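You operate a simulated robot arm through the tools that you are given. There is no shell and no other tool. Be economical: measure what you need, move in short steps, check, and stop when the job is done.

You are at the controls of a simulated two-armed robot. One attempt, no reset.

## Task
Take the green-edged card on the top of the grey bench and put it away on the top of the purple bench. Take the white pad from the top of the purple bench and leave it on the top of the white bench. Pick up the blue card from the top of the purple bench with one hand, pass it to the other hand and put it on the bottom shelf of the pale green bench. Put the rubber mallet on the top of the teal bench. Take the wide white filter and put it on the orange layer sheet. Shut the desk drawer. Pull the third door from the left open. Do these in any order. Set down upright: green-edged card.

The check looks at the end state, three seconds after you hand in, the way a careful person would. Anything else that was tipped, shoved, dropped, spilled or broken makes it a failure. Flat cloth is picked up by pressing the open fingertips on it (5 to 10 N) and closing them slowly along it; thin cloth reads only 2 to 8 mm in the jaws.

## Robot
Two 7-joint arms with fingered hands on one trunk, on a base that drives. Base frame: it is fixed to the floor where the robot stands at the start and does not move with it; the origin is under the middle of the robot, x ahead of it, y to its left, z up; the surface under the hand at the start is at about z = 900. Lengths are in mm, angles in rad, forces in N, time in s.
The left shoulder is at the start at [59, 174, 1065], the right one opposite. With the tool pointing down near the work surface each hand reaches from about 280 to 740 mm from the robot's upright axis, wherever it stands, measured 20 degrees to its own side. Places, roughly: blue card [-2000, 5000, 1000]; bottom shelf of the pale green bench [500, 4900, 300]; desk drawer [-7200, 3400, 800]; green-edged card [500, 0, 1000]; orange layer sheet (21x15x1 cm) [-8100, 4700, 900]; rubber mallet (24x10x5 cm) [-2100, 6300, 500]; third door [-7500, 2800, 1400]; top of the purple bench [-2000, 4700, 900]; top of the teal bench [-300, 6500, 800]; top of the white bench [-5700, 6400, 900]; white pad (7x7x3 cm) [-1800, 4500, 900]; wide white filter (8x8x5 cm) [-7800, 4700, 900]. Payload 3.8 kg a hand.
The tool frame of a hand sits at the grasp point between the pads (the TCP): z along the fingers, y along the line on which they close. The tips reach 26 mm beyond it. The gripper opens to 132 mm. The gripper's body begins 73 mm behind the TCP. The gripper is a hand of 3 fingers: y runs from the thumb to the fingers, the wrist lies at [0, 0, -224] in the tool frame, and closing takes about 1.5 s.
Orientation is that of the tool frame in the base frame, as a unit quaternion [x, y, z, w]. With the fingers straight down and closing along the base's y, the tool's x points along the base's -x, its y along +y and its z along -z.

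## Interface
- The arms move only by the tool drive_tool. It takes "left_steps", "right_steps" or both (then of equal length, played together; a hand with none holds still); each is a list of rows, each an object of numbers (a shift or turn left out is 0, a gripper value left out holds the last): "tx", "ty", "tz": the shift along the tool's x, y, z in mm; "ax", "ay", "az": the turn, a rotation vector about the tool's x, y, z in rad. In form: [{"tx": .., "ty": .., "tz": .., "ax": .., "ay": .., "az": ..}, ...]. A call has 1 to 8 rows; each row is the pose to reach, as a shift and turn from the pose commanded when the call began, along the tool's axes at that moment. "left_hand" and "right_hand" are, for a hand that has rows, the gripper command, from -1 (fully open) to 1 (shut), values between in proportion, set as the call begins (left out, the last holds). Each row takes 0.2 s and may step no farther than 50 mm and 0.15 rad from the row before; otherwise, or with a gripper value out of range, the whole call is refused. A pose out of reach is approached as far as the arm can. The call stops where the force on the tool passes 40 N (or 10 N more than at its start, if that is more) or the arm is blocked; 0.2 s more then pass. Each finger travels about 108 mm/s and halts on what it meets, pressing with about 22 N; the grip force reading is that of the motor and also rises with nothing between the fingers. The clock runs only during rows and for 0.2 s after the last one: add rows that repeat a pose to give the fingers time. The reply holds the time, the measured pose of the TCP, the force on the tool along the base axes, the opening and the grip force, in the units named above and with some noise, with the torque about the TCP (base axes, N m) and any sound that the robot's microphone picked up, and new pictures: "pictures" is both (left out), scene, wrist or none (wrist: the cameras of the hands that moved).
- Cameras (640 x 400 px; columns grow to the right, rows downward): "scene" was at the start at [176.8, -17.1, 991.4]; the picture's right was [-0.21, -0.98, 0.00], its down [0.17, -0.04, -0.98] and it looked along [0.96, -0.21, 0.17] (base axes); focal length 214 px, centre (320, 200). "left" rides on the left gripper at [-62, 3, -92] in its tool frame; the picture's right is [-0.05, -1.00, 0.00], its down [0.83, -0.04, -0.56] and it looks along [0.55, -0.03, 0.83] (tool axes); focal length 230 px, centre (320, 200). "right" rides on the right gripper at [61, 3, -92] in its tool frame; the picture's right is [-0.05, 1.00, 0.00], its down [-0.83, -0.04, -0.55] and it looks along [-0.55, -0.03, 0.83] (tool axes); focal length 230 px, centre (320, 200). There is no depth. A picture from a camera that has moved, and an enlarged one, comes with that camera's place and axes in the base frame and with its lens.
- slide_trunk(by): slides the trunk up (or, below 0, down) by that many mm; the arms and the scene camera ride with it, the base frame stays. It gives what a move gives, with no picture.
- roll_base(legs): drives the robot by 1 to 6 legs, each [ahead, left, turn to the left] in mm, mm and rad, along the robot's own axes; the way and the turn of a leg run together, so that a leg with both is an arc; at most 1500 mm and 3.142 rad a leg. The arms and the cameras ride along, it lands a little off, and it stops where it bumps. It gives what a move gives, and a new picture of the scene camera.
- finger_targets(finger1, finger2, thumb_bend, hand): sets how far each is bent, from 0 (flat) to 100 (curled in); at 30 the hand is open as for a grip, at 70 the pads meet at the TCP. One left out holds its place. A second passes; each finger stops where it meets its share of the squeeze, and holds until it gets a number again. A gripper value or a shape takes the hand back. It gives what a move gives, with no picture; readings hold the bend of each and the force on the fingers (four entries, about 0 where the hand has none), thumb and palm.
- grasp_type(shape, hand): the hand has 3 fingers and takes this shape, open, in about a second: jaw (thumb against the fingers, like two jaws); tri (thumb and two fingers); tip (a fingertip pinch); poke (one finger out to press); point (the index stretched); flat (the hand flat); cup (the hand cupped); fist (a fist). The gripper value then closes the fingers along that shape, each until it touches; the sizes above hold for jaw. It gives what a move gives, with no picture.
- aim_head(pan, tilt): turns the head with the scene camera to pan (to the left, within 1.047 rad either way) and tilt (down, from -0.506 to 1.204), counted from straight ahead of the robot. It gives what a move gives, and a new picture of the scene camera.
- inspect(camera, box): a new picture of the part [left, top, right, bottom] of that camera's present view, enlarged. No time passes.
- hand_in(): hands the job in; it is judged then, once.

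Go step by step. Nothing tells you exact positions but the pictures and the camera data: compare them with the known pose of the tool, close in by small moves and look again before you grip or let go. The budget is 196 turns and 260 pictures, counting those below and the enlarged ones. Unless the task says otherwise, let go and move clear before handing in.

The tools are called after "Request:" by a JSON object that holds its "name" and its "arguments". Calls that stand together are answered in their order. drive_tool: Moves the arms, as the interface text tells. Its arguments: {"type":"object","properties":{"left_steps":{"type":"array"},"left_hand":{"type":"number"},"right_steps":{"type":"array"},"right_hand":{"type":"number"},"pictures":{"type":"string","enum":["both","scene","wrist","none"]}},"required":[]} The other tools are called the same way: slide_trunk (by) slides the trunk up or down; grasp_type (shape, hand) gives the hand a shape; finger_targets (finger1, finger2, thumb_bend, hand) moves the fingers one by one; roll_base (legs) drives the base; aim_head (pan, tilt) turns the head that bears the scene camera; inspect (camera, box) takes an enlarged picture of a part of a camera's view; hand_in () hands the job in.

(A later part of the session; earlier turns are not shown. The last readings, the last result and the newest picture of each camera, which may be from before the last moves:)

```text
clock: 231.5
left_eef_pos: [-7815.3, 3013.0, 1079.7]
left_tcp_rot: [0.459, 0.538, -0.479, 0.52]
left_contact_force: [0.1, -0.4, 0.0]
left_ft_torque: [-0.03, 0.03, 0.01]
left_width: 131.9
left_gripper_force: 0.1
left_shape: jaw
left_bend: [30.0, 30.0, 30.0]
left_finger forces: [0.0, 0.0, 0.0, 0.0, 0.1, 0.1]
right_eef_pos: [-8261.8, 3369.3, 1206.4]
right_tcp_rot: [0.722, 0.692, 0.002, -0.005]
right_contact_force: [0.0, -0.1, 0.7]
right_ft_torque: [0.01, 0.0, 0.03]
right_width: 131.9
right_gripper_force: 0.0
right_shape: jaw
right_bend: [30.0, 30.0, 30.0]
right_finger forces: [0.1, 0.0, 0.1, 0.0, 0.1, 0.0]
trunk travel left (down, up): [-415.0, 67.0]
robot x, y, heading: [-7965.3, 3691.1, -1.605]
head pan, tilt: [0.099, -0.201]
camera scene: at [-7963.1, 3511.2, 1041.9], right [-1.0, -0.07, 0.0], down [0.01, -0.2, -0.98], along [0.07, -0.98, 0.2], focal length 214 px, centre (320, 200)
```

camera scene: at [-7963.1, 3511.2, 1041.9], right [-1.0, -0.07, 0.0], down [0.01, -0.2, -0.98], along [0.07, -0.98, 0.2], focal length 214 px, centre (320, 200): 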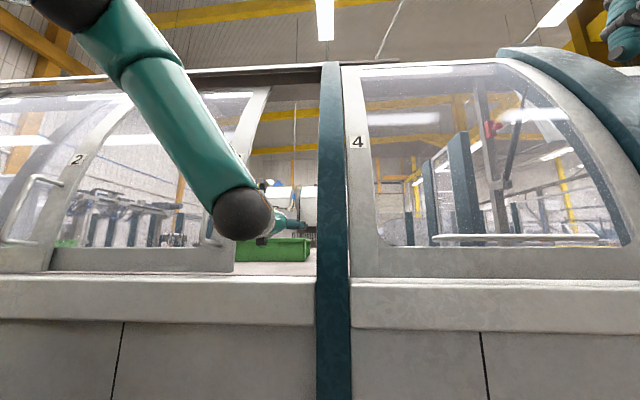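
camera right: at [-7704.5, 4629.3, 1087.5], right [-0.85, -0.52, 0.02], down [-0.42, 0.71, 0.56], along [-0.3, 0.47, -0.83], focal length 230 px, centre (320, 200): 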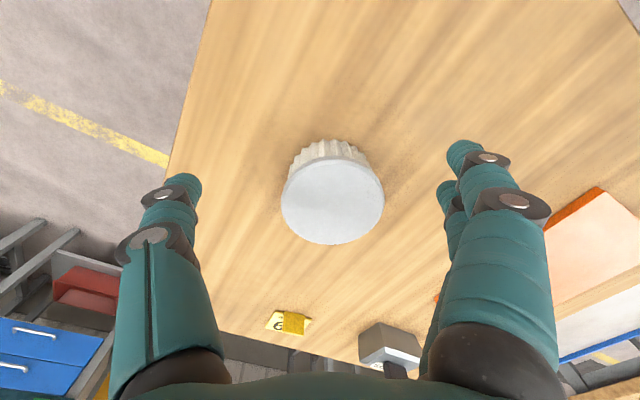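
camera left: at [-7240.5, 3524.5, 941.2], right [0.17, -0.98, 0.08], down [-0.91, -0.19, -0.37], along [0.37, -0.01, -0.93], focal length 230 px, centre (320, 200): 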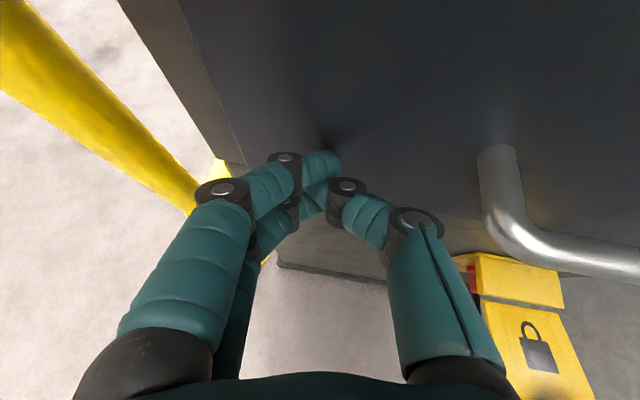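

Door 3 slides: it already stands partly open (its handle was pushed along when my right arm passed). I need to slide it the rest of the way toward +x. First fold the left arm and turn to heading 0.

Request:
{"name": "drive_tool", "arguments": {"left_steps": [{"tx": -10, "ty": 6, "tz": -35, "ay": 0.15}, {"tx": -20, "ty": 12, "tz": -70, "ay": 0.3}, {"tx": -35, "ty": 18, "tz": -105, "ay": 0.45}, {"tx": -50, "ty": 24, "tz": -140, "ay": 0.6}, {"tx": -65, "ty": 30, "tz": -175, "ay": 0.75}, {"tx": -80, "ty": 36, "tz": -210, "ay": 0.9}, {"tx": -90, "ty": 42, "tz": -245, "ay": 1.05}, {"tx": -100, "ty": 50, "tz": -278, "ay": 1.2}], "pictures": "none"}}

Request:
{"name": "roll_base", "arguments": {"legs": [[0, 0, 1.605], [0, -230, 0]]}}

Request:
{"name": "aim_head", "arguments": {"pan": -0.6, "tilt": 0.0}}

```text
clock: 233.3
left_eef_pos: [-7796.6, 3294.4, 1178.2]
left_tcp_rot: [0.65, 0.737, -0.136, 0.125]
left_contact_force: [0.2, -0.3, -0.3]
left_ft_torque: [0.02, -0.01, -0.02]
left_width: 132.1
left_gripper_force: 0.1
left_shape: jaw
left_bend: [30.0, 30.0, 30.0]
left_finger forces: [0.0, 0.0, 0.0, 0.0, 0.0, 0.0]
right_eef_pos: [-8262.7, 3369.2, 1206.6]
right_tcp_rot: [0.722, 0.692, 0.003, -0.005]
right_contact_force: [0.7, -0.4, 0.2]
right_ft_torque: [-0.01, 0.02, 0.02]
right_width: 131.8
right_gripper_force: 0.1
right_shape: jaw
right_bend: [30.0, 30.0, 30.0]
right_finger forces: [0.0, 0.0, 0.0, 0.0, 0.0, 0.0]
trunk travel left (down, up): [-415.0, 67.0]
robot x, y, heading: [-7969.1, 3696.0, -1.601]
head pan, tilt: [0.099, -0.201]
```

```text
clock: 239.8
left_eef_pos: [-7570.4, 3641.2, 1179.2]
left_tcp_rot: [-0.072, 0.98, -0.007, 0.185]
left_contact_force: [-0.2, 0.6, -0.8]
left_ft_torque: [-0.01, -0.01, -0.02]
left_width: 131.9
left_gripper_force: 0.0
left_shape: jaw
left_bend: [30.0, 30.0, 30.0]
left_finger forces: [0.0, 0.0, 0.0, 0.0, 0.0, 0.0]
right_eef_pos: [-7637.2, 3173.4, 1207.0]
right_tcp_rot: [0.011, 1.0, -0.001, -0.005]
right_contact_force: [-0.3, -0.5, -0.6]
right_ft_torque: [0.0, 0.0, 0.01]
right_width: 132.0
right_gripper_force: 0.1
right_shape: jaw
right_bend: [30.0, 30.0, 30.0]
right_finger forces: [0.0, 0.1, 0.1, 0.0, 0.0, 0.1]
trunk travel left (down, up): [-415.0, 67.0]
robot x, y, heading: [-7970.3, 3466.0, -0.012]
head pan, tilt: [0.099, -0.201]
camera scene: at [-7784.2, 3471.6, 1042.0], right [0.09, -1.0, 0.0], down [0.2, 0.02, -0.98], along [0.98, 0.09, 0.2], focal length 214 px, centre (320, 200)
```

scene: 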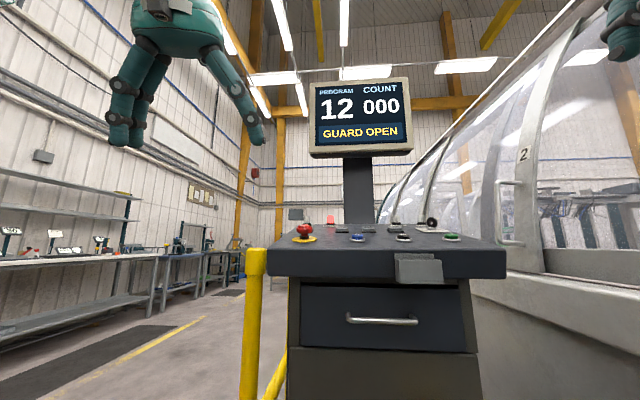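

```text
clock: 240.8
left_eef_pos: [-7570.8, 3641.6, 1179.5]
left_tcp_rot: [-0.072, 0.98, -0.006, 0.184]
left_contact_force: [-0.3, -0.2, 0.5]
left_ft_torque: [0.0, 0.02, 0.02]
left_width: 132.0
left_gripper_force: 0.1
left_shape: jaw
left_bend: [30.0, 30.0, 30.0]
left_finger forces: [0.0, 0.0, 0.0, 0.0, 0.1, 0.0]
right_eef_pos: [-7637.5, 3173.4, 1207.3]
right_tcp_rot: [0.01, 1.0, -0.001, -0.005]
right_contact_force: [-0.5, -0.7, 0.1]
right_ft_torque: [0.01, 0.0, -0.03]
right_width: 132.2
right_gripper_force: 0.0
right_shape: jaw
right_bend: [30.0, 30.0, 30.0]
right_finger forces: [0.0, 0.0, 0.1, 0.1, 0.1, 0.1]
trunk travel left (down, up): [-415.0, 67.0]
robot x, y, heading: [-7968.1, 3465.0, -0.012]
head pan, tilt: [-0.6, 0.0]
camera scene: at [-7793.4, 3412.7, 1024.5], right [-0.57, -0.82, 0.0], down [0.0, 0.0, -1.0], along [0.82, -0.57, 0.0], focal length 214 px, centre (320, 200)
```

scene: 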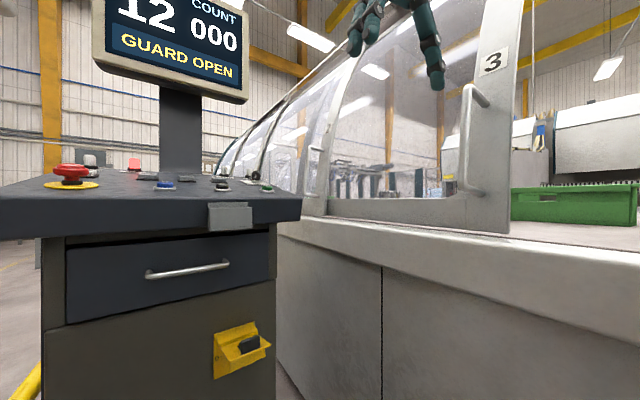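

The handle of door 3 is now about [-7666, 3075, z 1040–1184]. I'll put the closed right hand just west of the bar, then push it along +x by driving ahead; the left hand goes out sideways.

Request:
{"name": "roll_base", "arguments": {"legs": [[-170, 0, 0.012], [0, -75, 0]]}}

Request:
{"name": "drive_tool", "arguments": {"right_steps": [{"tz": 20}, {"tz": 45}, {"tz": 75}, {"tz": 105}, {"tz": 130}, {"tz": 130}], "right_hand": 1, "left_steps": [{"ty": 25}, {"ty": 50}, {"ty": 75}, {"ty": 100}, {"ty": 130}, {"ty": 150}], "pictures": "both"}}

```text
clock: 243.2
left_eef_pos: [-7742.3, 3571.9, 1178.9]
left_tcp_rot: [-0.077, 0.98, -0.005, 0.185]
left_contact_force: [0.6, 0.4, -0.5]
left_ft_torque: [0.03, -0.01, -0.05]
left_width: 131.9
left_gripper_force: 0.0
left_shape: jaw
left_bend: [30.0, 30.0, 30.0]
left_finger forces: [0.1, 0.1, 0.1, 0.0, 0.0, 0.0]
right_eef_pos: [-7805.1, 3104.1, 1207.6]
right_tcp_rot: [0.005, 1.0, -0.002, -0.005]
right_contact_force: [0.4, -0.3, -0.6]
right_ft_torque: [0.0, 0.0, -0.01]
right_width: 131.8
right_gripper_force: 0.2
right_shape: jaw
right_bend: [30.0, 30.0, 30.0]
right_finger forces: [0.0, 0.0, 0.0, 0.1, 0.0, 0.0]
trunk travel left (down, up): [-415.0, 67.0]
robot x, y, heading: [-8140.9, 3394.5, -0.005]
head pan, tilt: [-0.6, 0.0]
camera scene: at [-7963.6, 3341.2, 1024.5], right [-0.57, -0.82, 0.0], down [0.0, 0.0, -1.0], along [0.82, -0.57, 0.0], focal length 214 px, centre (320, 200)
```

scene: 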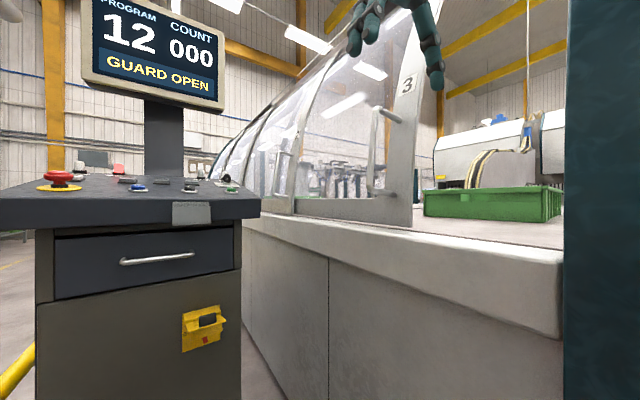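

```text
clock: 244.6
left_eef_pos: [-7766.6, 3720.1, 1173.4]
left_tcp_rot: [-0.076, 0.98, -0.006, 0.186]
left_contact_force: [0.4, 0.4, 0.8]
left_ft_torque: [0.0, 0.0, 0.01]
left_width: 132.0
left_gripper_force: 0.0
left_shape: jaw
left_bend: [30.0, 30.0, 30.0]
left_finger forces: [0.1, 0.0, 0.0, 0.1, 0.0, 0.0]
right_eef_pos: [-7805.9, 3104.3, 1075.5]
right_tcp_rot: [0.006, 1.0, -0.003, -0.005]
right_contact_force: [-0.7, -0.3, 0.2]
right_ft_torque: [-0.02, -0.02, 0.02]
right_width: 0.1
right_gripper_force: 22.5
right_shape: jaw
right_bend: [63.0, 63.0, 66.0]
right_finger forces: [0.0, 0.0, 0.0, 0.0, 0.0, 0.0]
trunk travel left (down, up): [-415.0, 67.0]
robot x, y, heading: [-8137.4, 3390.9, -0.002]
head pan, tilt: [-0.6, 0.0]
camera scene: at [-7964.1, 3341.4, 1024.6], right [-0.57, -0.82, 0.0], down [0.0, 0.0, -1.0], along [0.82, -0.57, 0.0], focal length 214 px, centre (320, 200)
camera right: at [-7868.9, 3108.3, 1170.9], right [0.06, 1.0, 0.0], down [0.84, -0.05, 0.55], along [0.55, -0.04, -0.84], focal length 230 px, centre (320, 200)
camera left: at [-7743.7, 3730.5, 1282.1], right [0.2, -0.98, 0.06], down [-0.96, -0.18, 0.22], along [-0.2, -0.1, -0.97], focal length 230 px, centre (320, 200)
```

scene: 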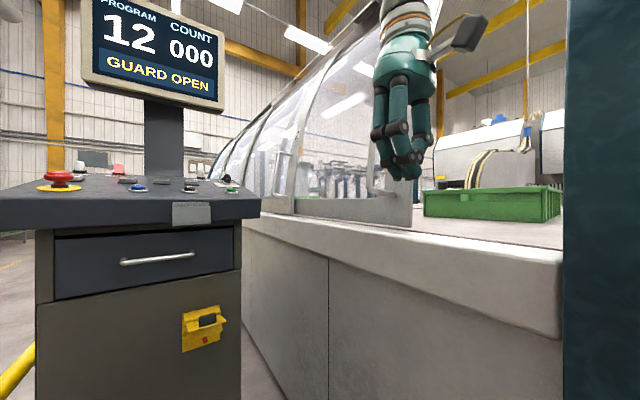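
right: 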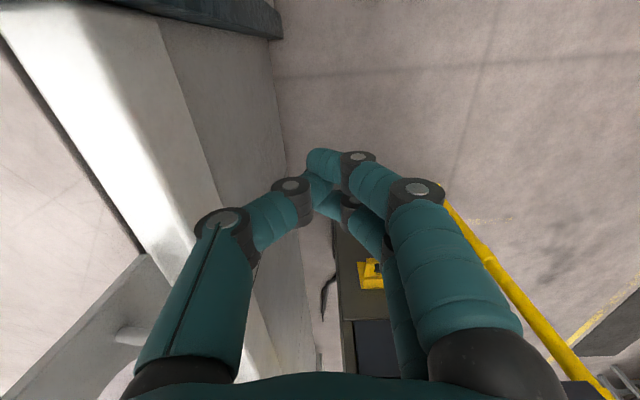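
left: 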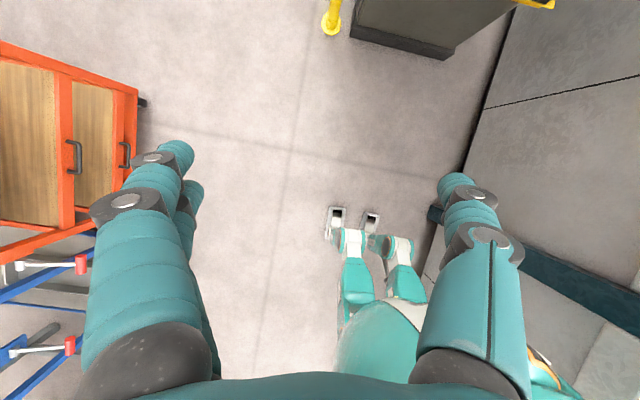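

Better triangulation puts the bar near [-7610, 2945]. Shift the right hand out to y≈2985, then drive ahead.

Request:
{"name": "drive_tool", "arguments": {"right_steps": [{"ty": -30}, {"ty": -60}, {"ty": -90}, {"ty": -119}, {"ty": -119}], "pictures": "scene"}}

```text
clock: 245.8
left_eef_pos: [-7762.7, 3725.2, 1171.2]
left_tcp_rot: [-0.078, 0.98, -0.007, 0.184]
left_contact_force: [0.4, -0.1, 0.6]
left_ft_torque: [-0.03, -0.01, -0.04]
left_width: 131.9
left_gripper_force: 0.1
left_shape: jaw
left_bend: [30.0, 30.0, 30.0]
left_finger forces: [0.0, 0.0, 0.0, 0.1, 0.0, 0.0]
right_eef_pos: [-7806.1, 2989.3, 1077.5]
right_tcp_rot: [0.006, 1.0, -0.005, -0.008]
right_contact_force: [-0.5, -0.3, 0.0]
right_ft_torque: [0.04, -0.03, -0.01]
right_width: 0.2
right_gripper_force: 21.8
right_shape: jaw
right_bend: [63.0, 63.0, 66.0]
right_finger forces: [0.0, 0.0, 0.0, 0.0, 0.0, 0.0]
trunk travel left (down, up): [-415.0, 67.0]
robot x, y, heading: [-8138.8, 3395.3, -0.002]
head pan, tilt: [-0.6, 0.0]
camera scene: at [-7960.9, 3346.4, 1024.2], right [-0.57, -0.82, 0.01], down [0.0, -0.01, -1.0], along [0.82, -0.57, 0.0], focal length 214 px, centre (320, 200)
```

scene: 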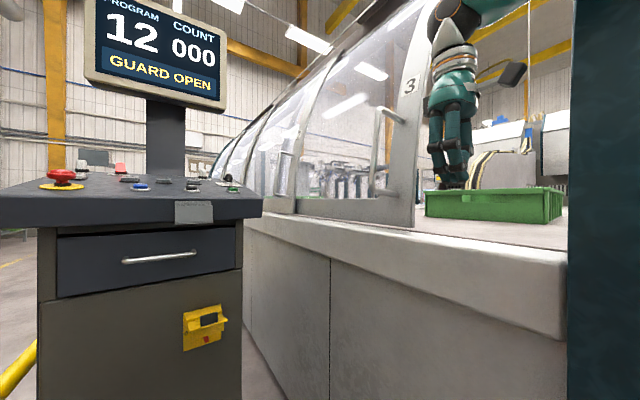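

Request:
{"name": "roll_base", "arguments": {"legs": [[350, 0, 0]]}}

```text
clock: 246.5
left_eef_pos: [-7763.3, 3725.1, 1171.1]
left_tcp_rot: [-0.078, 0.98, -0.007, 0.184]
left_contact_force: [0.3, -0.4, 0.3]
left_ft_torque: [-0.01, 0.02, -0.01]
left_width: 132.0
left_gripper_force: 0.1
left_shape: jaw
left_bend: [30.0, 30.0, 30.0]
left_finger forces: [0.0, 0.1, 0.0, 0.1, 0.0, 0.1]
right_eef_pos: [-7807.4, 2988.3, 1078.4]
right_tcp_rot: [0.004, 1.0, -0.007, -0.006]
right_contact_force: [-0.1, -0.9, 0.3]
right_ft_torque: [-0.02, 0.01, -0.04]
right_width: 0.2
right_gripper_force: 21.6
right_shape: jaw
right_bend: [63.0, 63.0, 66.0]
right_finger forces: [0.0, 0.0, 0.0, 0.0, 0.0, 0.1]
trunk travel left (down, up): [-415.0, 67.0]
robot x, y, heading: [-8138.8, 3392.5, -0.001]
head pan, tilt: [-0.6, 0.0]
stopped in leg 1: the robot was blocked; the commanded pose is now the measured one
camera scene: at [-7961.3, 3345.9, 1024.5], right [-0.56, -0.83, 0.0], down [0.0, 0.0, -1.0], along [0.83, -0.56, 0.0], focal length 214 px, centre (320, 200)
```

scene: 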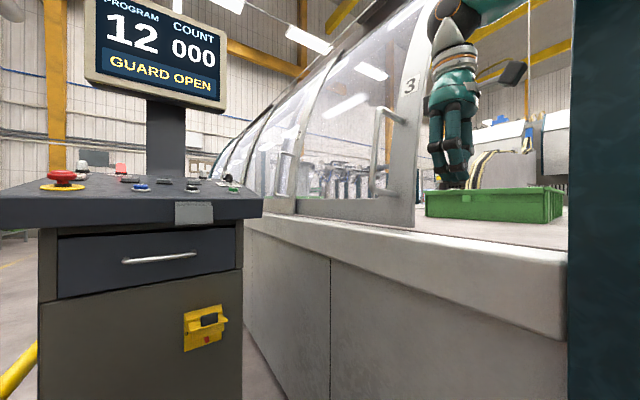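

The teal post blocks my right elbow. Alternative: face the machine and pull the bar sideways with the left hand pointing forward (that pose worked). Retract and turn.

Request:
{"name": "drive_tool", "arguments": {"right_steps": [{"ty": 40, "tz": -30}, {"ty": 80, "tz": -60}, {"ty": 120, "tz": -90}, {"ty": 120, "tz": -125}], "pictures": "none"}}

Request:
{"name": "roll_base", "arguments": {"legs": [[0, 330, 0], [0, 0, -1.57], [0, 300, 0]]}}

Request:
{"name": "drive_tool", "arguments": {"left_steps": [{"tz": 20, "ay": -0.15, "ty": -10}, {"tz": 35, "ay": -0.3, "ty": -20}, {"tz": 50, "ay": -0.45, "ty": -30, "tx": -15}, {"tz": 60, "ay": -0.6, "ty": -40, "tx": -40}, {"tz": 70, "ay": -0.75, "ty": -50, "tx": -70}, {"tz": 70, "ay": -0.9, "ty": -60, "tx": -105}, {"tz": 70, "ay": -1.05, "ty": -70, "tx": -140}, {"tz": 70, "ay": -1.2, "ty": -80, "tx": -175}], "left_hand": -1, "pictures": "wrist"}}

```text
clock: 247.5
left_eef_pos: [-7765.9, 3720.7, 1173.8]
left_tcp_rot: [-0.078, 0.98, -0.005, 0.185]
left_contact_force: [0.2, 0.3, 0.2]
left_ft_torque: [0.01, -0.02, 0.0]
left_width: 132.2
left_gripper_force: 0.0
left_shape: jaw
left_bend: [30.0, 30.0, 30.0]
left_finger forces: [0.1, 0.0, 0.0, 0.1, 0.0, 0.0]
right_eef_pos: [-7805.3, 3104.3, 1203.7]
right_tcp_rot: [0.006, 1.0, -0.004, -0.006]
right_contact_force: [0.2, 0.5, -0.7]
right_ft_torque: [-0.03, -0.02, 0.02]
right_width: 0.0
right_gripper_force: 22.0
right_shape: jaw
right_bend: [63.0, 63.0, 66.0]
right_finger forces: [0.1, 0.1, 0.0, 0.1, 0.0, 0.0]
trunk travel left (down, up): [-415.0, 67.0]
robot x, y, heading: [-8136.7, 3391.4, 0.003]
head pan, tilt: [-0.6, 0.0]
```

```text
clock: 257.6
left_eef_pos: [-7501.8, 3342.0, 1174.5]
left_tcp_rot: [0.639, 0.747, -0.134, 0.127]
left_contact_force: [-0.3, 0.2, 0.1]
left_ft_torque: [0.01, -0.01, 0.02]
left_width: 131.8
left_gripper_force: 0.1
left_shape: jaw
left_bend: [30.0, 30.0, 30.0]
left_finger forces: [0.0, 0.0, 0.0, 0.0, 0.0, 0.0]
right_eef_pos: [-8116.2, 3382.0, 1203.9]
right_tcp_rot: [0.712, 0.703, 0.001, -0.006]
right_contact_force: [0.3, -0.3, -0.2]
right_ft_torque: [0.02, -0.01, -0.01]
right_width: 0.1
right_gripper_force: 21.5
right_shape: jaw
right_bend: [63.0, 63.0, 66.0]
right_finger forces: [0.1, 0.0, 0.0, 0.0, 0.0, 0.0]
trunk travel left (down, up): [-415.0, 67.0]
robot x, y, heading: [-7827.3, 3711.3, -1.574]
head pan, tilt: [-0.6, 0.0]
camera scene: at [-7879.9, 3540.3, 1024.5], right [-0.82, 0.57, 0.0], down [0.0, 0.0, -1.0], along [-0.57, -0.82, 0.0], focal length 214 px, centre (320, 200)
```

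scene: 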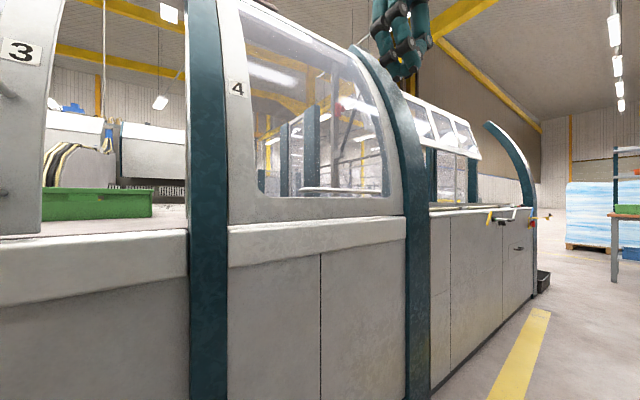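

```text
clock: 259.4
left_eef_pos: [-7549.8, 3145.5, 1177.6]
left_tcp_rot: [0.451, 0.545, -0.472, 0.526]
left_contact_force: [0.1, 0.1, 0.1]
left_ft_torque: [0.01, 0.02, 0.03]
left_width: 131.9
left_gripper_force: 0.1
left_shape: jaw
left_bend: [30.0, 30.0, 30.0]
left_finger forces: [0.0, 0.0, 0.0, 0.0, 0.0, 0.0]
left hand out of reach, approached as far as the arm can: row 4, 8
right_eef_pos: [-8118.0, 3381.8, 1203.2]
right_tcp_rot: [0.711, 0.703, 0.002, -0.006]
right_contact_force: [-0.1, 0.1, 0.1]
right_ft_torque: [0.01, 0.0, 0.0]
right_width: 0.1
right_gripper_force: 22.3
right_shape: jaw
right_bend: [63.0, 63.0, 66.0]
right_finger forces: [0.0, 0.0, 0.1, 0.0, 0.0, 0.0]
trunk travel left (down, up): [-415.0, 67.0]
robot x, y, heading: [-7828.0, 3714.6, -1.575]
head pan, tilt: [-0.6, 0.0]
camera left: at [-7558.5, 3237.1, 1240.1], right [-0.98, -0.15, 0.09], down [-0.16, 0.54, -0.83], along [0.07, -0.83, -0.55], focal length 230 px, centre (320, 200)
```

left: 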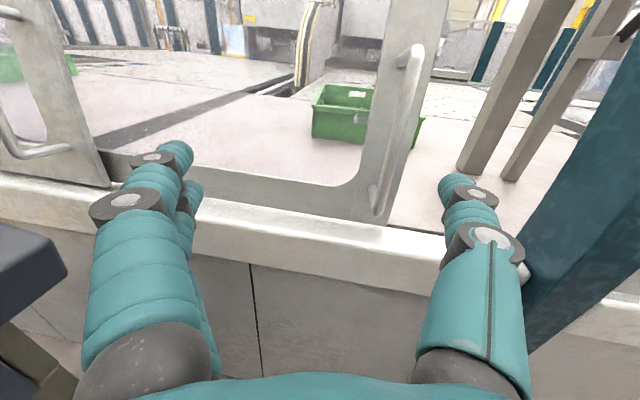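

I see the bar clearly: about [-7615, 2940], z 1070–1246. Align by the base (right 65, then ahead 185).

Request:
{"name": "roll_base", "arguments": {"legs": [[0, -65, 0], [180, 0, 0]]}}

Request:
{"name": "drive_tool", "arguments": {"left_steps": [{"tx": 6}, {"tx": 12}], "pictures": "wrist"}}

```text
clock: 261.8
left_eef_pos: [-7614.4, 2960.6, 1178.0]
left_tcp_rot: [0.451, 0.546, -0.47, 0.527]
left_contact_force: [-0.6, 0.2, 0.6]
left_ft_torque: [0.05, -0.01, -0.02]
left_width: 131.9
left_gripper_force: 0.1
left_shape: jaw
left_bend: [30.0, 30.0, 30.0]
left_finger forces: [0.0, 0.0, 0.0, 0.0, 0.0, 0.0]
right_eef_pos: [-8181.9, 3198.6, 1203.1]
right_tcp_rot: [0.711, 0.703, 0.002, -0.006]
right_contact_force: [-0.5, -0.2, -0.5]
right_ft_torque: [0.0, 0.03, 0.02]
right_width: 0.0
right_gripper_force: 21.9
right_shape: jaw
right_bend: [63.0, 63.0, 66.0]
right_finger forces: [0.0, 0.0, 0.0, 0.1, 0.0, 0.0]
trunk travel left (down, up): [-415.0, 67.0]
robot x, y, heading: [-7894.1, 3532.7, -1.569]
head pan, tilt: [-0.6, 0.0]
camera scene: at [-7945.4, 3356.3, 1024.5], right [-0.82, 0.57, 0.0], down [0.0, 0.0, -1.0], along [-0.57, -0.82, 0.0], focal length 214 px, centre (320, 200)
```

scene: 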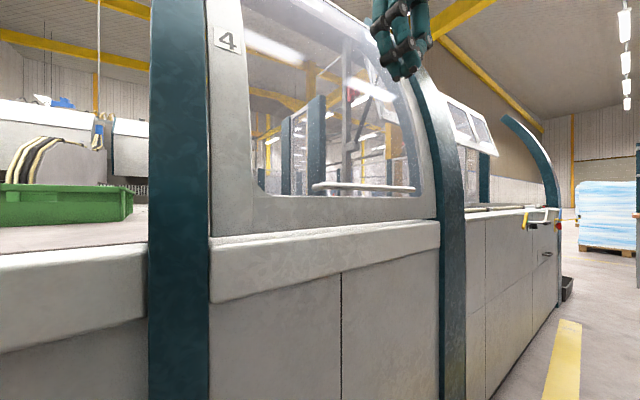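

```text
clock: 262.4
left_eef_pos: [-7615.9, 2959.8, 1178.2]
left_tcp_rot: [0.451, 0.546, -0.47, 0.526]
left_contact_force: [0.5, 0.6, -0.1]
left_ft_torque: [-0.01, 0.01, -0.02]
left_width: 131.8
left_gripper_force: 0.1
left_shape: jaw
left_bend: [30.0, 30.0, 30.0]
left_finger forces: [0.1, 0.0, 0.1, 0.0, 0.0, 0.0]
left hand out of reach, approached as far as the arm can: row 1, 2
right_eef_pos: [-8181.3, 3198.0, 1203.6]
right_tcp_rot: [0.711, 0.703, 0.001, -0.006]
right_contact_force: [0.3, 0.5, 0.7]
right_ft_torque: [0.03, -0.01, -0.01]
right_width: 0.0
right_gripper_force: 22.0
right_shape: jaw
right_bend: [63.0, 63.0, 66.0]
right_finger forces: [0.0, 0.1, 0.0, 0.1, 0.0, 0.0]
trunk travel left (down, up): [-415.0, 67.0]
robot x, y, heading: [-7891.0, 3533.1, -1.575]
head pan, tilt: [-0.6, 0.0]
camera left: at [-7622.7, 3053.1, 1239.8], right [-0.98, -0.15, 0.09], down [-0.16, 0.54, -0.83], along [0.07, -0.83, -0.56], focal length 230 px, centre (320, 200)
```

left: 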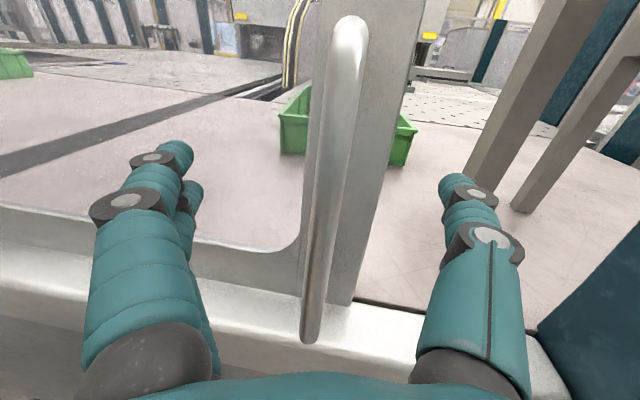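

The bar is between the fingers. Close on it.

Request:
{"name": "drive_tool", "arguments": {"left_steps": [{}, {}, {}, {}, {}, {}, {}], "left_hand": 1, "pictures": "none"}}

Request:
{"name": "roll_base", "arguments": {"legs": [[0, 150, 0]]}}

```text
clock: 264.0
left_eef_pos: [-7614.5, 2961.3, 1178.2]
left_tcp_rot: [0.451, 0.546, -0.471, 0.526]
left_contact_force: [1.1, -6.8, 1.4]
left_ft_torque: [-0.01, -0.01, 0.0]
left_width: 8.4
left_gripper_force: 22.4
left_shape: jaw
left_bend: [70.0, 70.0, 70.0]
left_finger forces: [9.8, 9.4, 0.1, 0.0, 19.1, 0.0]
right_eef_pos: [-8182.1, 3197.4, 1203.8]
right_tcp_rot: [0.712, 0.702, 0.002, -0.007]
right_contact_force: [-0.2, 0.0, -0.1]
right_ft_torque: [0.0, 0.0, 0.03]
right_width: 0.0
right_gripper_force: 22.1
right_shape: jaw
right_bend: [63.0, 63.0, 66.0]
right_finger forces: [0.0, 0.0, 0.0, 0.0, 0.1, 0.1]
trunk travel left (down, up): [-415.0, 67.0]
robot x, y, heading: [-7894.4, 3531.8, -1.573]
head pan, tilt: [-0.6, 0.0]
```

```text
clock: 266.0
left_eef_pos: [-7462.0, 2959.5, 1178.0]
left_tcp_rot: [0.45, 0.546, -0.47, 0.527]
left_contact_force: [1.7, -2.7, 1.1]
left_ft_torque: [-0.01, -0.05, 0.02]
left_width: 8.2
left_gripper_force: 21.6
left_shape: jaw
left_bend: [70.0, 70.0, 71.0]
left_finger forces: [10.3, 9.4, 0.0, 0.1, 19.6, 0.0]
right_eef_pos: [-8029.3, 3197.7, 1203.5]
right_tcp_rot: [0.712, 0.702, 0.001, -0.006]
right_contact_force: [-0.8, 0.5, -0.2]
right_ft_torque: [-0.02, 0.0, -0.05]
right_width: 0.3
right_gripper_force: 21.6
right_shape: jaw
right_bend: [63.0, 63.0, 66.0]
right_finger forces: [0.0, 0.1, 0.0, 0.1, 0.0, 0.1]
trunk travel left (down, up): [-415.0, 67.0]
robot x, y, heading: [-7741.1, 3532.7, -1.579]
head pan, tilt: [-0.6, 0.0]
camera scene: at [-7792.4, 3355.6, 1024.5], right [-0.82, 0.57, 0.0], down [0.0, 0.0, -1.0], along [-0.57, -0.82, 0.0], focal length 214 px, centre (320, 200)
```

scene: 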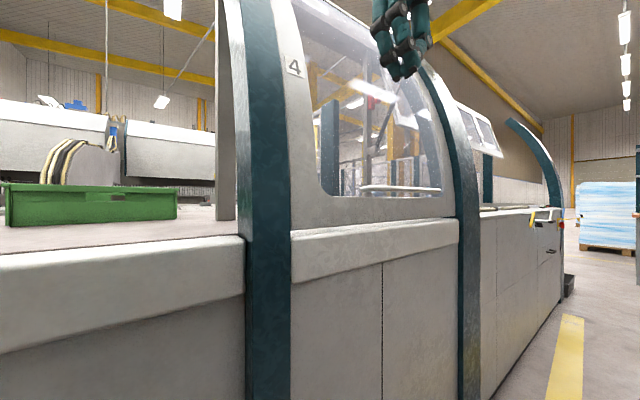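

The door slides with it. Continue left 110 more.

Request:
{"name": "roll_base", "arguments": {"legs": [[0, 110, 0]]}}

Request:
{"name": "aim_head", "arguments": {"pan": 0.5, "tilt": 0.1}}

```text
clock: 267.6
left_eef_pos: [-7351.7, 2960.0, 1177.0]
left_tcp_rot: [0.453, 0.544, -0.472, 0.525]
left_contact_force: [0.4, -0.9, -0.2]
left_ft_torque: [-0.01, 0.0, 0.01]
left_width: 7.9
left_gripper_force: 22.4
left_shape: jaw
left_bend: [70.0, 70.0, 71.0]
left_finger forces: [9.4, 8.2, 0.0, 0.0, 19.8, 0.0]
right_eef_pos: [-7918.8, 3197.3, 1202.7]
right_tcp_rot: [0.712, 0.702, 0.0, -0.006]
right_contact_force: [0.8, 0.4, 0.2]
right_ft_torque: [-0.01, -0.02, -0.01]
right_width: 0.0
right_gripper_force: 22.0
right_shape: jaw
right_bend: [63.0, 63.0, 66.0]
right_finger forces: [0.0, 0.1, 0.0, 0.0, 0.0, 0.0]
trunk travel left (down, up): [-415.0, 67.0]
robot x, y, heading: [-7627.8, 3530.5, -1.573]
head pan, tilt: [-0.6, 0.0]
camera scene: at [-7682.0, 3355.1, 1024.5], right [-0.82, 0.57, 0.0], down [0.0, 0.0, -1.0], along [-0.57, -0.82, 0.0], focal length 214 px, centre (320, 200)
```

scene: 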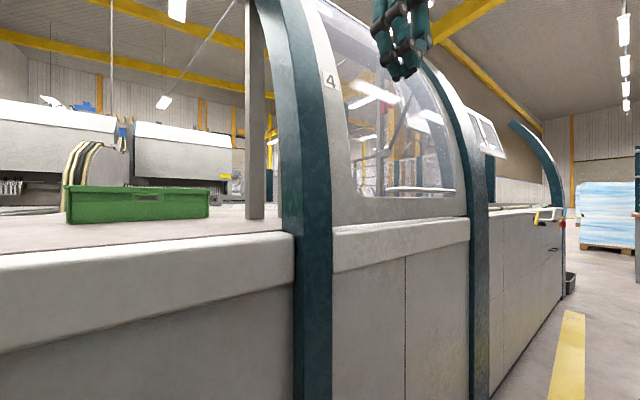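

```text
clock: 268.9
left_eef_pos: [-7351.9, 2959.2, 1178.3]
left_tcp_rot: [0.452, 0.545, -0.472, 0.526]
left_contact_force: [0.9, -1.4, -1.2]
left_ft_torque: [-0.03, -0.01, 0.02]
left_width: 7.8
left_gripper_force: 22.7
left_shape: jaw
left_bend: [70.0, 70.0, 71.0]
left_finger forces: [9.5, 8.2, 0.0, 0.1, 19.6, 0.0]
right_eef_pos: [-7919.9, 3197.4, 1202.3]
right_tcp_rot: [0.712, 0.702, 0.002, -0.006]
right_contact_force: [-0.6, 0.7, -0.1]
right_ft_torque: [0.01, -0.03, 0.02]
right_width: 0.1
right_gripper_force: 22.1
right_shape: jaw
right_bend: [63.0, 63.0, 66.0]
right_finger forces: [0.1, 0.0, 0.1, 0.0, 0.0, 0.1]
trunk travel left (down, up): [-415.0, 67.0]
robot x, y, heading: [-7628.1, 3529.1, -1.578]
head pan, tilt: [0.499, 0.099]
camera scene: at [-7587.3, 3348.0, 1015.4], right [-0.88, -0.47, 0.0], down [-0.05, 0.09, -0.99], along [0.47, -0.88, -0.1], focal length 214 px, centre (320, 200)
```

scene: 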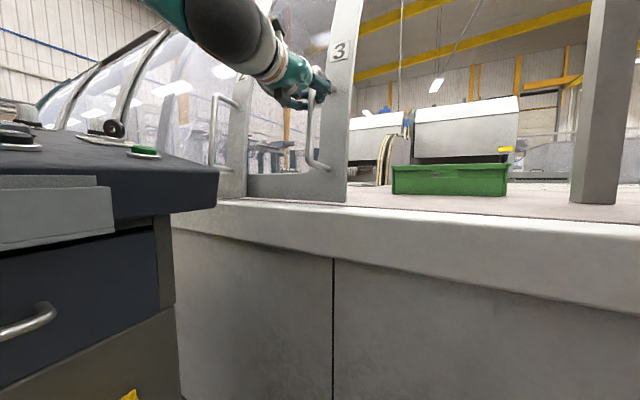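

Door 3 has now slid 520 mm. Pull the rest with the arm until it stops.

Request:
{"name": "drive_tool", "arguments": {"left_steps": [{"ty": 20, "tz": 3}, {"ty": 40, "tz": 6}, {"ty": 59, "tz": 9}, {"ty": 79, "tz": 12}, {"ty": 99, "tz": 15}, {"ty": 119, "tz": 18}, {"ty": 138, "tz": 21}], "pictures": "scene"}}

```text
clock: 270.1
left_eef_pos: [-7288.9, 2968.5, 1193.3]
left_tcp_rot: [0.462, 0.543, -0.474, 0.517]
left_contact_force: [4.7, -8.7, -4.7]
left_ft_torque: [0.05, -0.05, 0.11]
left_width: 7.0
left_gripper_force: 22.3
left_shape: jaw
left_bend: [70.0, 69.0, 70.0]
left_finger forces: [9.4, 10.9, 0.1, 0.0, 16.3, 0.0]
left hand out of reach, approached as far as the arm can: row 1, 2, 3, 4, 5
right_eef_pos: [-7917.1, 3198.5, 1204.6]
right_tcp_rot: [0.712, 0.702, 0.001, -0.006]
right_contact_force: [0.9, -0.1, 0.9]
right_ft_torque: [-0.03, 0.1, 0.0]
right_width: 0.0
right_gripper_force: 21.8
right_shape: jaw
right_bend: [63.0, 63.0, 66.0]
right_finger forces: [0.0, 0.0, 0.0, 0.1, 0.0, 0.1]
trunk travel left (down, up): [-415.0, 67.0]
robot x, y, heading: [-7631.8, 3530.9, -1.579]
head pan, tilt: [0.499, 0.099]
stopped in row 5 (left hand): the force on the tool passed its limit at 44 N (the readings are from after the stop); the commanded pose is now the measured one
camera scene: at [-7585.0, 3348.0, 1015.9], right [-0.88, -0.47, 0.0], down [-0.05, 0.09, -0.99], along [0.47, -0.88, -0.1], focal length 214 px, centre (320, 200)
```

scene: 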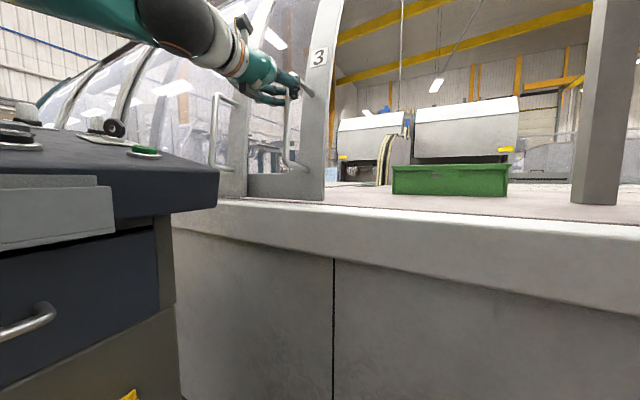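

Request:
{"name": "roll_base", "arguments": {"legs": [[0, 60, 0]]}}

```text
clock: 271.3
left_eef_pos: [-7239.2, 2967.7, 1195.1]
left_tcp_rot: [0.467, 0.538, -0.476, 0.515]
left_contact_force: [-5.8, 1.9, -8.5]
left_ft_torque: [0.16, -0.09, -0.09]
left_width: 8.7
left_gripper_force: 21.9
left_shape: jaw
left_bend: [71.0, 70.0, 70.0]
left_finger forces: [10.1, 10.0, 0.1, 0.0, 24.0, 0.0]
right_eef_pos: [-7862.4, 3198.0, 1202.9]
right_tcp_rot: [0.713, 0.701, 0.003, -0.007]
right_contact_force: [0.1, 0.3, -0.7]
right_ft_torque: [-0.02, 0.02, -0.01]
right_width: 0.0
right_gripper_force: 21.9
right_shape: jaw
right_bend: [63.0, 63.0, 66.0]
right_finger forces: [0.0, 0.0, 0.0, 0.0, 0.0, 0.1]
trunk travel left (down, up): [-415.0, 67.0]
robot x, y, heading: [-7572.7, 3528.0, -1.584]
head pan, tilt: [0.499, 0.099]
camera scene: at [-7530.0, 3347.5, 1015.4], right [-0.88, -0.47, 0.0], down [-0.05, 0.09, -1.0], along [0.47, -0.88, -0.1], focal length 214 px, centre (320, 200)
```

scene: 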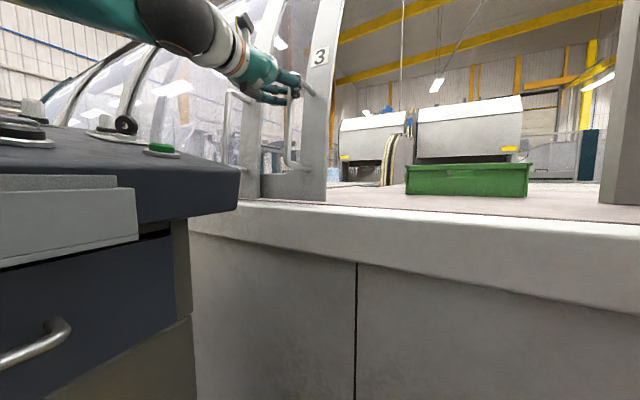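

Request:
{"name": "roll_base", "arguments": {"legs": [[0, 30, 0]]}}

```text
clock: 272.2
left_eef_pos: [-7213.7, 2968.7, 1194.8]
left_tcp_rot: [0.47, 0.536, -0.478, 0.514]
left_contact_force: [-5.7, 4.7, -3.8]
left_ft_torque: [0.06, -0.03, -0.12]
left_width: 8.8
left_gripper_force: 21.8
left_shape: jaw
left_bend: [71.0, 70.0, 70.0]
left_finger forces: [10.3, 10.1, 0.0, 0.0, 23.9, 0.1]
right_eef_pos: [-7834.1, 3199.1, 1202.1]
right_tcp_rot: [0.713, 0.701, 0.002, -0.006]
right_contact_force: [-1.2, 0.2, -0.3]
right_ft_torque: [0.03, -0.02, 0.0]
right_width: 0.3
right_gripper_force: 21.6
right_shape: jaw
right_bend: [63.0, 63.0, 66.0]
right_finger forces: [0.0, 0.0, 0.0, 0.0, 0.0, 0.1]
trunk travel left (down, up): [-415.0, 67.0]
robot x, y, heading: [-7542.4, 3533.6, -1.578]
head pan, tilt: [0.499, 0.099]
camera scene: at [-7501.7, 3347.5, 1015.5], right [-0.88, -0.47, 0.0], down [-0.05, 0.09, -1.0], along [0.47, -0.88, -0.1], focal length 214 px, centre (320, 200)
```

scene: 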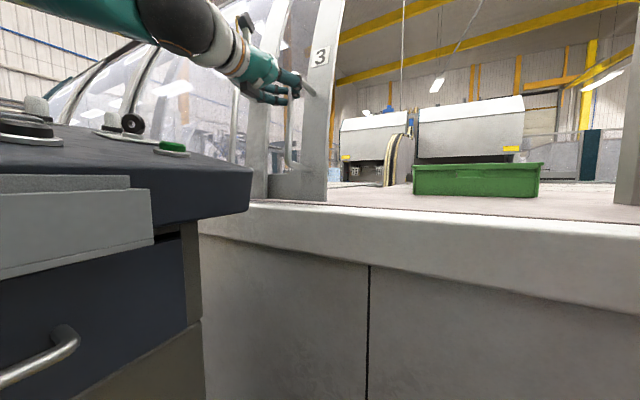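

Request:
{"name": "drive_tool", "arguments": {"left_steps": [{"ty": 15, "tz": -5}, {"ty": 30, "tz": -10}, {"ty": 45, "tz": -15}], "pictures": "none"}}

```text
clock: 273.0
left_eef_pos: [-7168.6, 2985.8, 1191.8]
left_tcp_rot: [0.47, 0.536, -0.477, 0.514]
left_contact_force: [0.0, -0.7, -1.0]
left_ft_torque: [0.01, -0.02, 0.03]
left_width: 4.5
left_gripper_force: 21.9
left_shape: jaw
left_bend: [72.0, 72.0, 72.0]
left_finger forces: [0.0, 0.0, 0.1, 0.0, 0.0, 0.0]
right_eef_pos: [-7833.7, 3198.1, 1202.4]
right_tcp_rot: [0.713, 0.701, 0.003, -0.006]
right_contact_force: [0.5, -0.2, -0.2]
right_ft_torque: [0.0, 0.0, -0.01]
right_width: 0.0
right_gripper_force: 22.0
right_shape: jaw
right_bend: [63.0, 63.0, 66.0]
right_finger forces: [0.1, 0.0, 0.0, 0.0, 0.1, 0.0]
trunk travel left (down, up): [-415.0, 67.0]
robot x, y, heading: [-7544.2, 3528.9, -1.58]
head pan, tilt: [0.499, 0.099]
```

The fingers slipped off the bar, so the door has probably reached its end. Back straight off and look.

Request:
{"name": "roll_base", "arguments": {"legs": [[-60, 0, 0], [-200, -150, 0]]}}

Request:
{"name": "aim_head", "arguments": {"pan": 0.2, "tilt": 0.0}}

```text
clock: 275.6
left_eef_pos: [-7318.8, 3241.9, 1193.0]
left_tcp_rot: [0.469, 0.536, -0.477, 0.515]
left_contact_force: [-0.3, 0.0, 0.5]
left_ft_torque: [-0.01, -0.01, 0.0]
left_width: 4.5
left_gripper_force: 22.1
left_shape: jaw
left_bend: [72.0, 72.0, 72.0]
left_finger forces: [0.1, 0.0, 0.0, 0.0, 0.0, 0.1]
right_eef_pos: [-7984.6, 3452.9, 1203.0]
right_tcp_rot: [0.713, 0.701, 0.003, -0.006]
right_contact_force: [0.2, 0.0, -0.8]
right_ft_torque: [-0.01, -0.03, -0.03]
right_width: 0.1
right_gripper_force: 21.9
right_shape: jaw
right_bend: [63.0, 63.0, 66.0]
right_finger forces: [0.0, 0.0, 0.0, 0.0, 0.0, 0.1]
trunk travel left (down, up): [-415.0, 67.0]
robot x, y, heading: [-7687.4, 3783.9, -1.576]
head pan, tilt: [0.499, 0.099]
camera scene: at [-7651.3, 3602.8, 1015.5], right [-0.88, -0.47, 0.0], down [-0.05, 0.09, -1.0], along [0.47, -0.88, -0.1], focal length 214 px, centre (320, 200)
```

scene: 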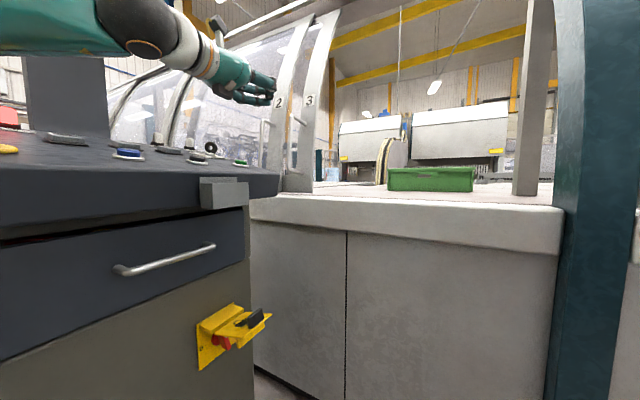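

```text
clock: 276.4
left_eef_pos: [-7320.1, 3241.9, 1192.4]
left_tcp_rot: [0.469, 0.537, -0.477, 0.513]
left_contact_force: [-0.4, -0.1, 0.5]
left_ft_torque: [0.01, -0.02, -0.01]
left_width: 4.3
left_gripper_force: 21.7
left_shape: jaw
left_bend: [72.0, 72.0, 72.0]
left_finger forces: [0.0, 0.0, 0.0, 0.1, 0.0, 0.0]
right_eef_pos: [-7983.9, 3452.5, 1202.5]
right_tcp_rot: [0.713, 0.701, 0.003, -0.006]
right_contact_force: [0.1, 0.5, -0.5]
right_ft_torque: [0.0, 0.02, -0.01]
right_width: 0.0
right_gripper_force: 21.7
right_shape: jaw
right_bend: [63.0, 63.0, 66.0]
right_finger forces: [0.1, 0.1, 0.1, 0.1, 0.1, 0.1]
trunk travel left (down, up): [-415.0, 67.0]
robot x, y, heading: [-7695.4, 3785.2, -1.582]
head pan, tilt: [0.201, 0.0]
camera scene: at [-7677.2, 3595.3, 1024.5], right [-0.98, -0.19, 0.0], down [0.0, 0.0, -1.0], along [0.19, -0.98, 0.0], focal length 214 px, centre (320, 200)
```

scene: 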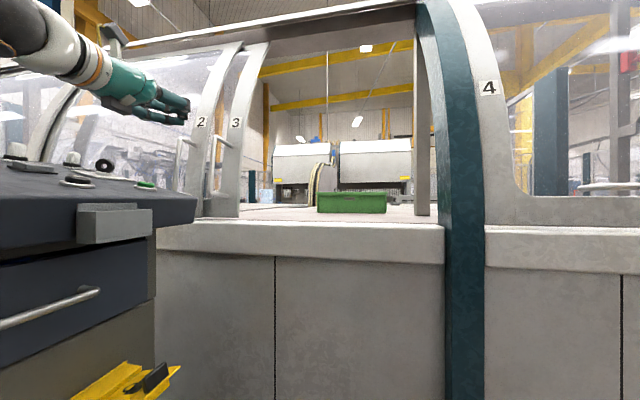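

Door 3 now fully overlaps door 2 — open. Fold the left arm and drive back toward the mallet.

Request:
{"name": "drive_tool", "arguments": {"left_steps": [{"ty": -18, "tz": -15, "ay": 0.15}, {"ty": -36, "tz": -30, "ay": 0.3}, {"ty": -54, "tz": -45, "ay": 0.45}, {"ty": -72, "tz": -60, "ay": 0.6}, {"ty": -90, "tz": -75, "ay": 0.75}, {"ty": -108, "tz": -90, "ay": 0.9}, {"ty": -126, "tz": -105, "ay": 1.05}, {"ty": -145, "tz": -120, "ay": 1.2}], "left_hand": -1, "right_hand": -1, "right_steps": [{}, {}, {}, {}, {}, {}, {}, {}], "pictures": "none"}}

Request:
{"name": "roll_base", "arguments": {"legs": [[0, 0, 1.58], [0, 340, 0], [1500, 0, 0], [1200, 900, 0], [1400, 300, 0]]}}

```text
clock: 278.2
left_eef_pos: [-7476.2, 3345.4, 1200.2]
left_tcp_rot: [0.657, 0.733, -0.128, 0.121]
left_contact_force: [-0.3, 0.5, -0.1]
left_ft_torque: [0.0, 0.0, 0.01]
left_width: 131.8
left_gripper_force: 0.0
left_shape: jaw
left_bend: [30.0, 30.0, 30.0]
left_finger forces: [0.1, 0.0, 0.0, 0.1, 0.1, 0.0]
right_eef_pos: [-7985.0, 3451.8, 1202.2]
right_tcp_rot: [0.713, 0.701, 0.003, -0.006]
right_contact_force: [-0.8, -0.4, 0.5]
right_ft_torque: [-0.06, -0.01, 0.02]
right_width: 131.9
right_gripper_force: 0.0
right_shape: jaw
right_bend: [30.0, 30.0, 30.0]
right_finger forces: [0.0, 0.0, 0.0, 0.0, 0.0, 0.0]
trunk travel left (down, up): [-415.0, 67.0]
robot x, y, heading: [-7698.0, 3784.7, -1.579]
head pan, tilt: [0.201, 0.0]
```

```text
clock: 307.0
left_eef_pos: [-3110.6, 5330.6, 1200.7]
left_tcp_rot: [-0.038, 0.983, -0.008, 0.177]
left_contact_force: [0.1, 0.0, -0.8]
left_ft_torque: [-0.03, -0.04, -0.03]
left_width: 131.8
left_gripper_force: 0.1
left_shape: jaw
left_bend: [30.0, 30.0, 30.0]
left_finger forces: [0.0, 0.0, 0.1, 0.1, 0.0, 0.0]
right_eef_pos: [-3231.9, 4824.4, 1202.7]
right_tcp_rot: [0.024, 1.0, -0.002, -0.006]
right_contact_force: [0.0, -0.4, 0.4]
right_ft_torque: [0.0, -0.02, 0.0]
right_width: 132.1
right_gripper_force: 0.0
right_shape: jaw
right_bend: [30.0, 30.0, 30.0]
right_finger forces: [0.0, 0.0, 0.0, 0.1, 0.0, 0.1]
trunk travel left (down, up): [-415.0, 67.0]
robot x, y, heading: [-3552.9, 5127.6, -0.034]
head pan, tilt: [0.201, 0.0]
camera scene: at [-3365.2, 5136.9, 1024.5], right [0.16, -0.99, 0.0], down [0.0, 0.0, -1.0], along [0.99, 0.16, 0.0], focal length 214 px, centre (320, 200)
```

scene: 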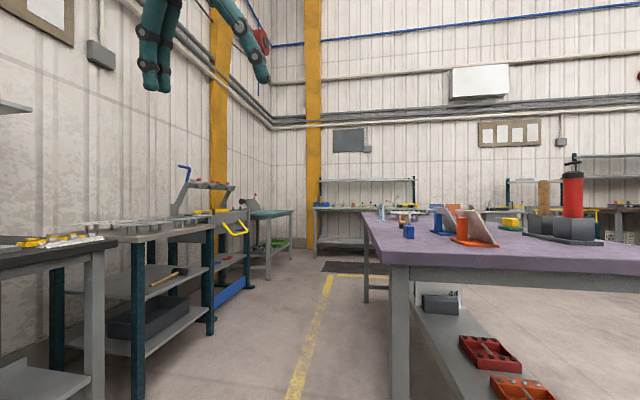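

I see the mallet on the middle shelf of the bench with teal legs (≈[-2100,6366,520]). Drive in front of it.

Request:
{"name": "roll_base", "arguments": {"legs": [[0, 420, 0.034], [1400, 0, 0], [0, 0, 1.571]]}}

Request:
{"name": "aim_head", "arguments": {"pan": 0.0, "tilt": 0.5}}

```text
clock: 321.6
left_eef_pos: [-2372.7, 5957.6, 1201.0]
left_tcp_rot: [0.729, -0.661, -0.121, -0.13]
left_contact_force: [0.7, 0.4, 0.3]
left_ft_torque: [0.01, 0.01, 0.02]
left_width: 131.7
left_gripper_force: 0.0
left_shape: jaw
left_bend: [30.0, 30.0, 30.0]
left_finger forces: [0.1, 0.0, 0.0, 0.0, 0.0, 0.0]
right_eef_pos: [-1864.7, 5844.7, 1203.1]
right_tcp_rot: [-0.697, 0.717, -0.006, -0.002]
right_contact_force: [0.9, -0.5, 0.5]
right_ft_torque: [0.02, -0.04, -0.01]
right_width: 131.7
right_gripper_force: 0.0
right_shape: jaw
right_bend: [30.0, 30.0, 30.0]
right_finger forces: [0.0, 0.1, 0.0, 0.0, 0.0, 0.0]
trunk travel left (down, up): [-415.0, 67.0]
robot x, y, heading: [-2165.5, 5514.5, 1.548]
head pan, tilt: [0.201, 0.0]
camera scene: at [-2174.1, 5706.9, 1024.5], right [0.98, 0.18, 0.0], down [0.0, 0.0, -1.0], along [-0.18, 0.98, 0.0], focal length 214 px, centre (320, 200)
```

scene: 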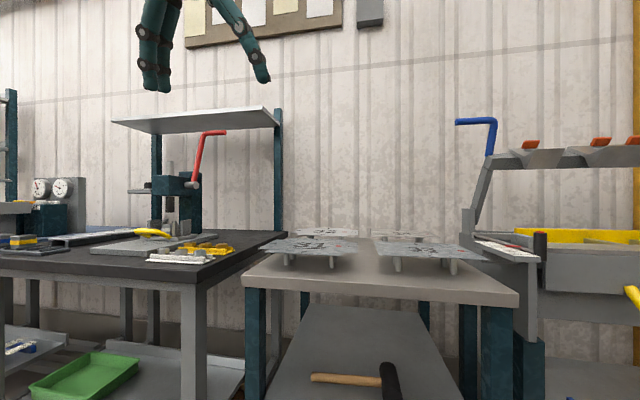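

```text
clock: 322.6
left_eef_pos: [-2373.1, 5957.7, 1200.8]
left_tcp_rot: [0.729, -0.661, -0.121, -0.129]
left_contact_force: [-0.3, 0.5, 0.5]
left_ft_torque: [-0.01, 0.0, -0.03]
left_width: 131.9
left_gripper_force: 0.1
left_shape: jaw
left_bend: [30.0, 30.0, 30.0]
left_finger forces: [0.1, 0.1, 0.0, 0.0, 0.0, 0.1]
right_eef_pos: [-1865.1, 5845.7, 1202.6]
right_tcp_rot: [-0.696, 0.718, -0.006, -0.003]
right_contact_force: [0.7, -0.1, 0.3]
right_ft_torque: [-0.02, -0.03, 0.05]
right_width: 131.7
right_gripper_force: 0.1
right_shape: jaw
right_bend: [30.0, 30.0, 30.0]
right_finger forces: [0.0, 0.0, 0.0, 0.1, 0.1, 0.1]
trunk travel left (down, up): [-415.0, 67.0]
robot x, y, heading: [-2160.7, 5515.7, 1.548]
head pan, tilt: [0.0, 0.499]
camera scene: at [-2156.1, 5709.3, 978.5], right [1.0, -0.02, 0.0], down [-0.01, -0.48, -0.88], along [0.02, 0.88, -0.48], focal length 214 px, centre (320, 200)
```

scene: 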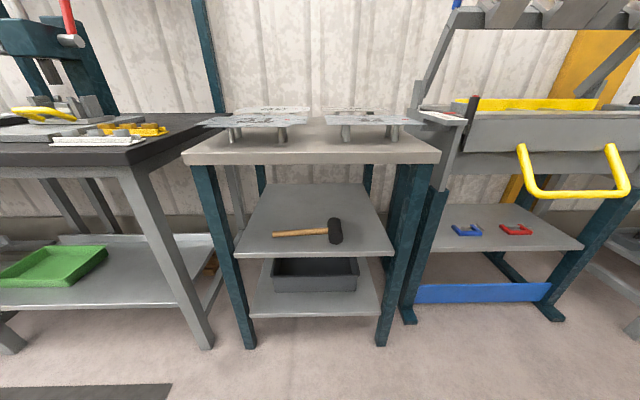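

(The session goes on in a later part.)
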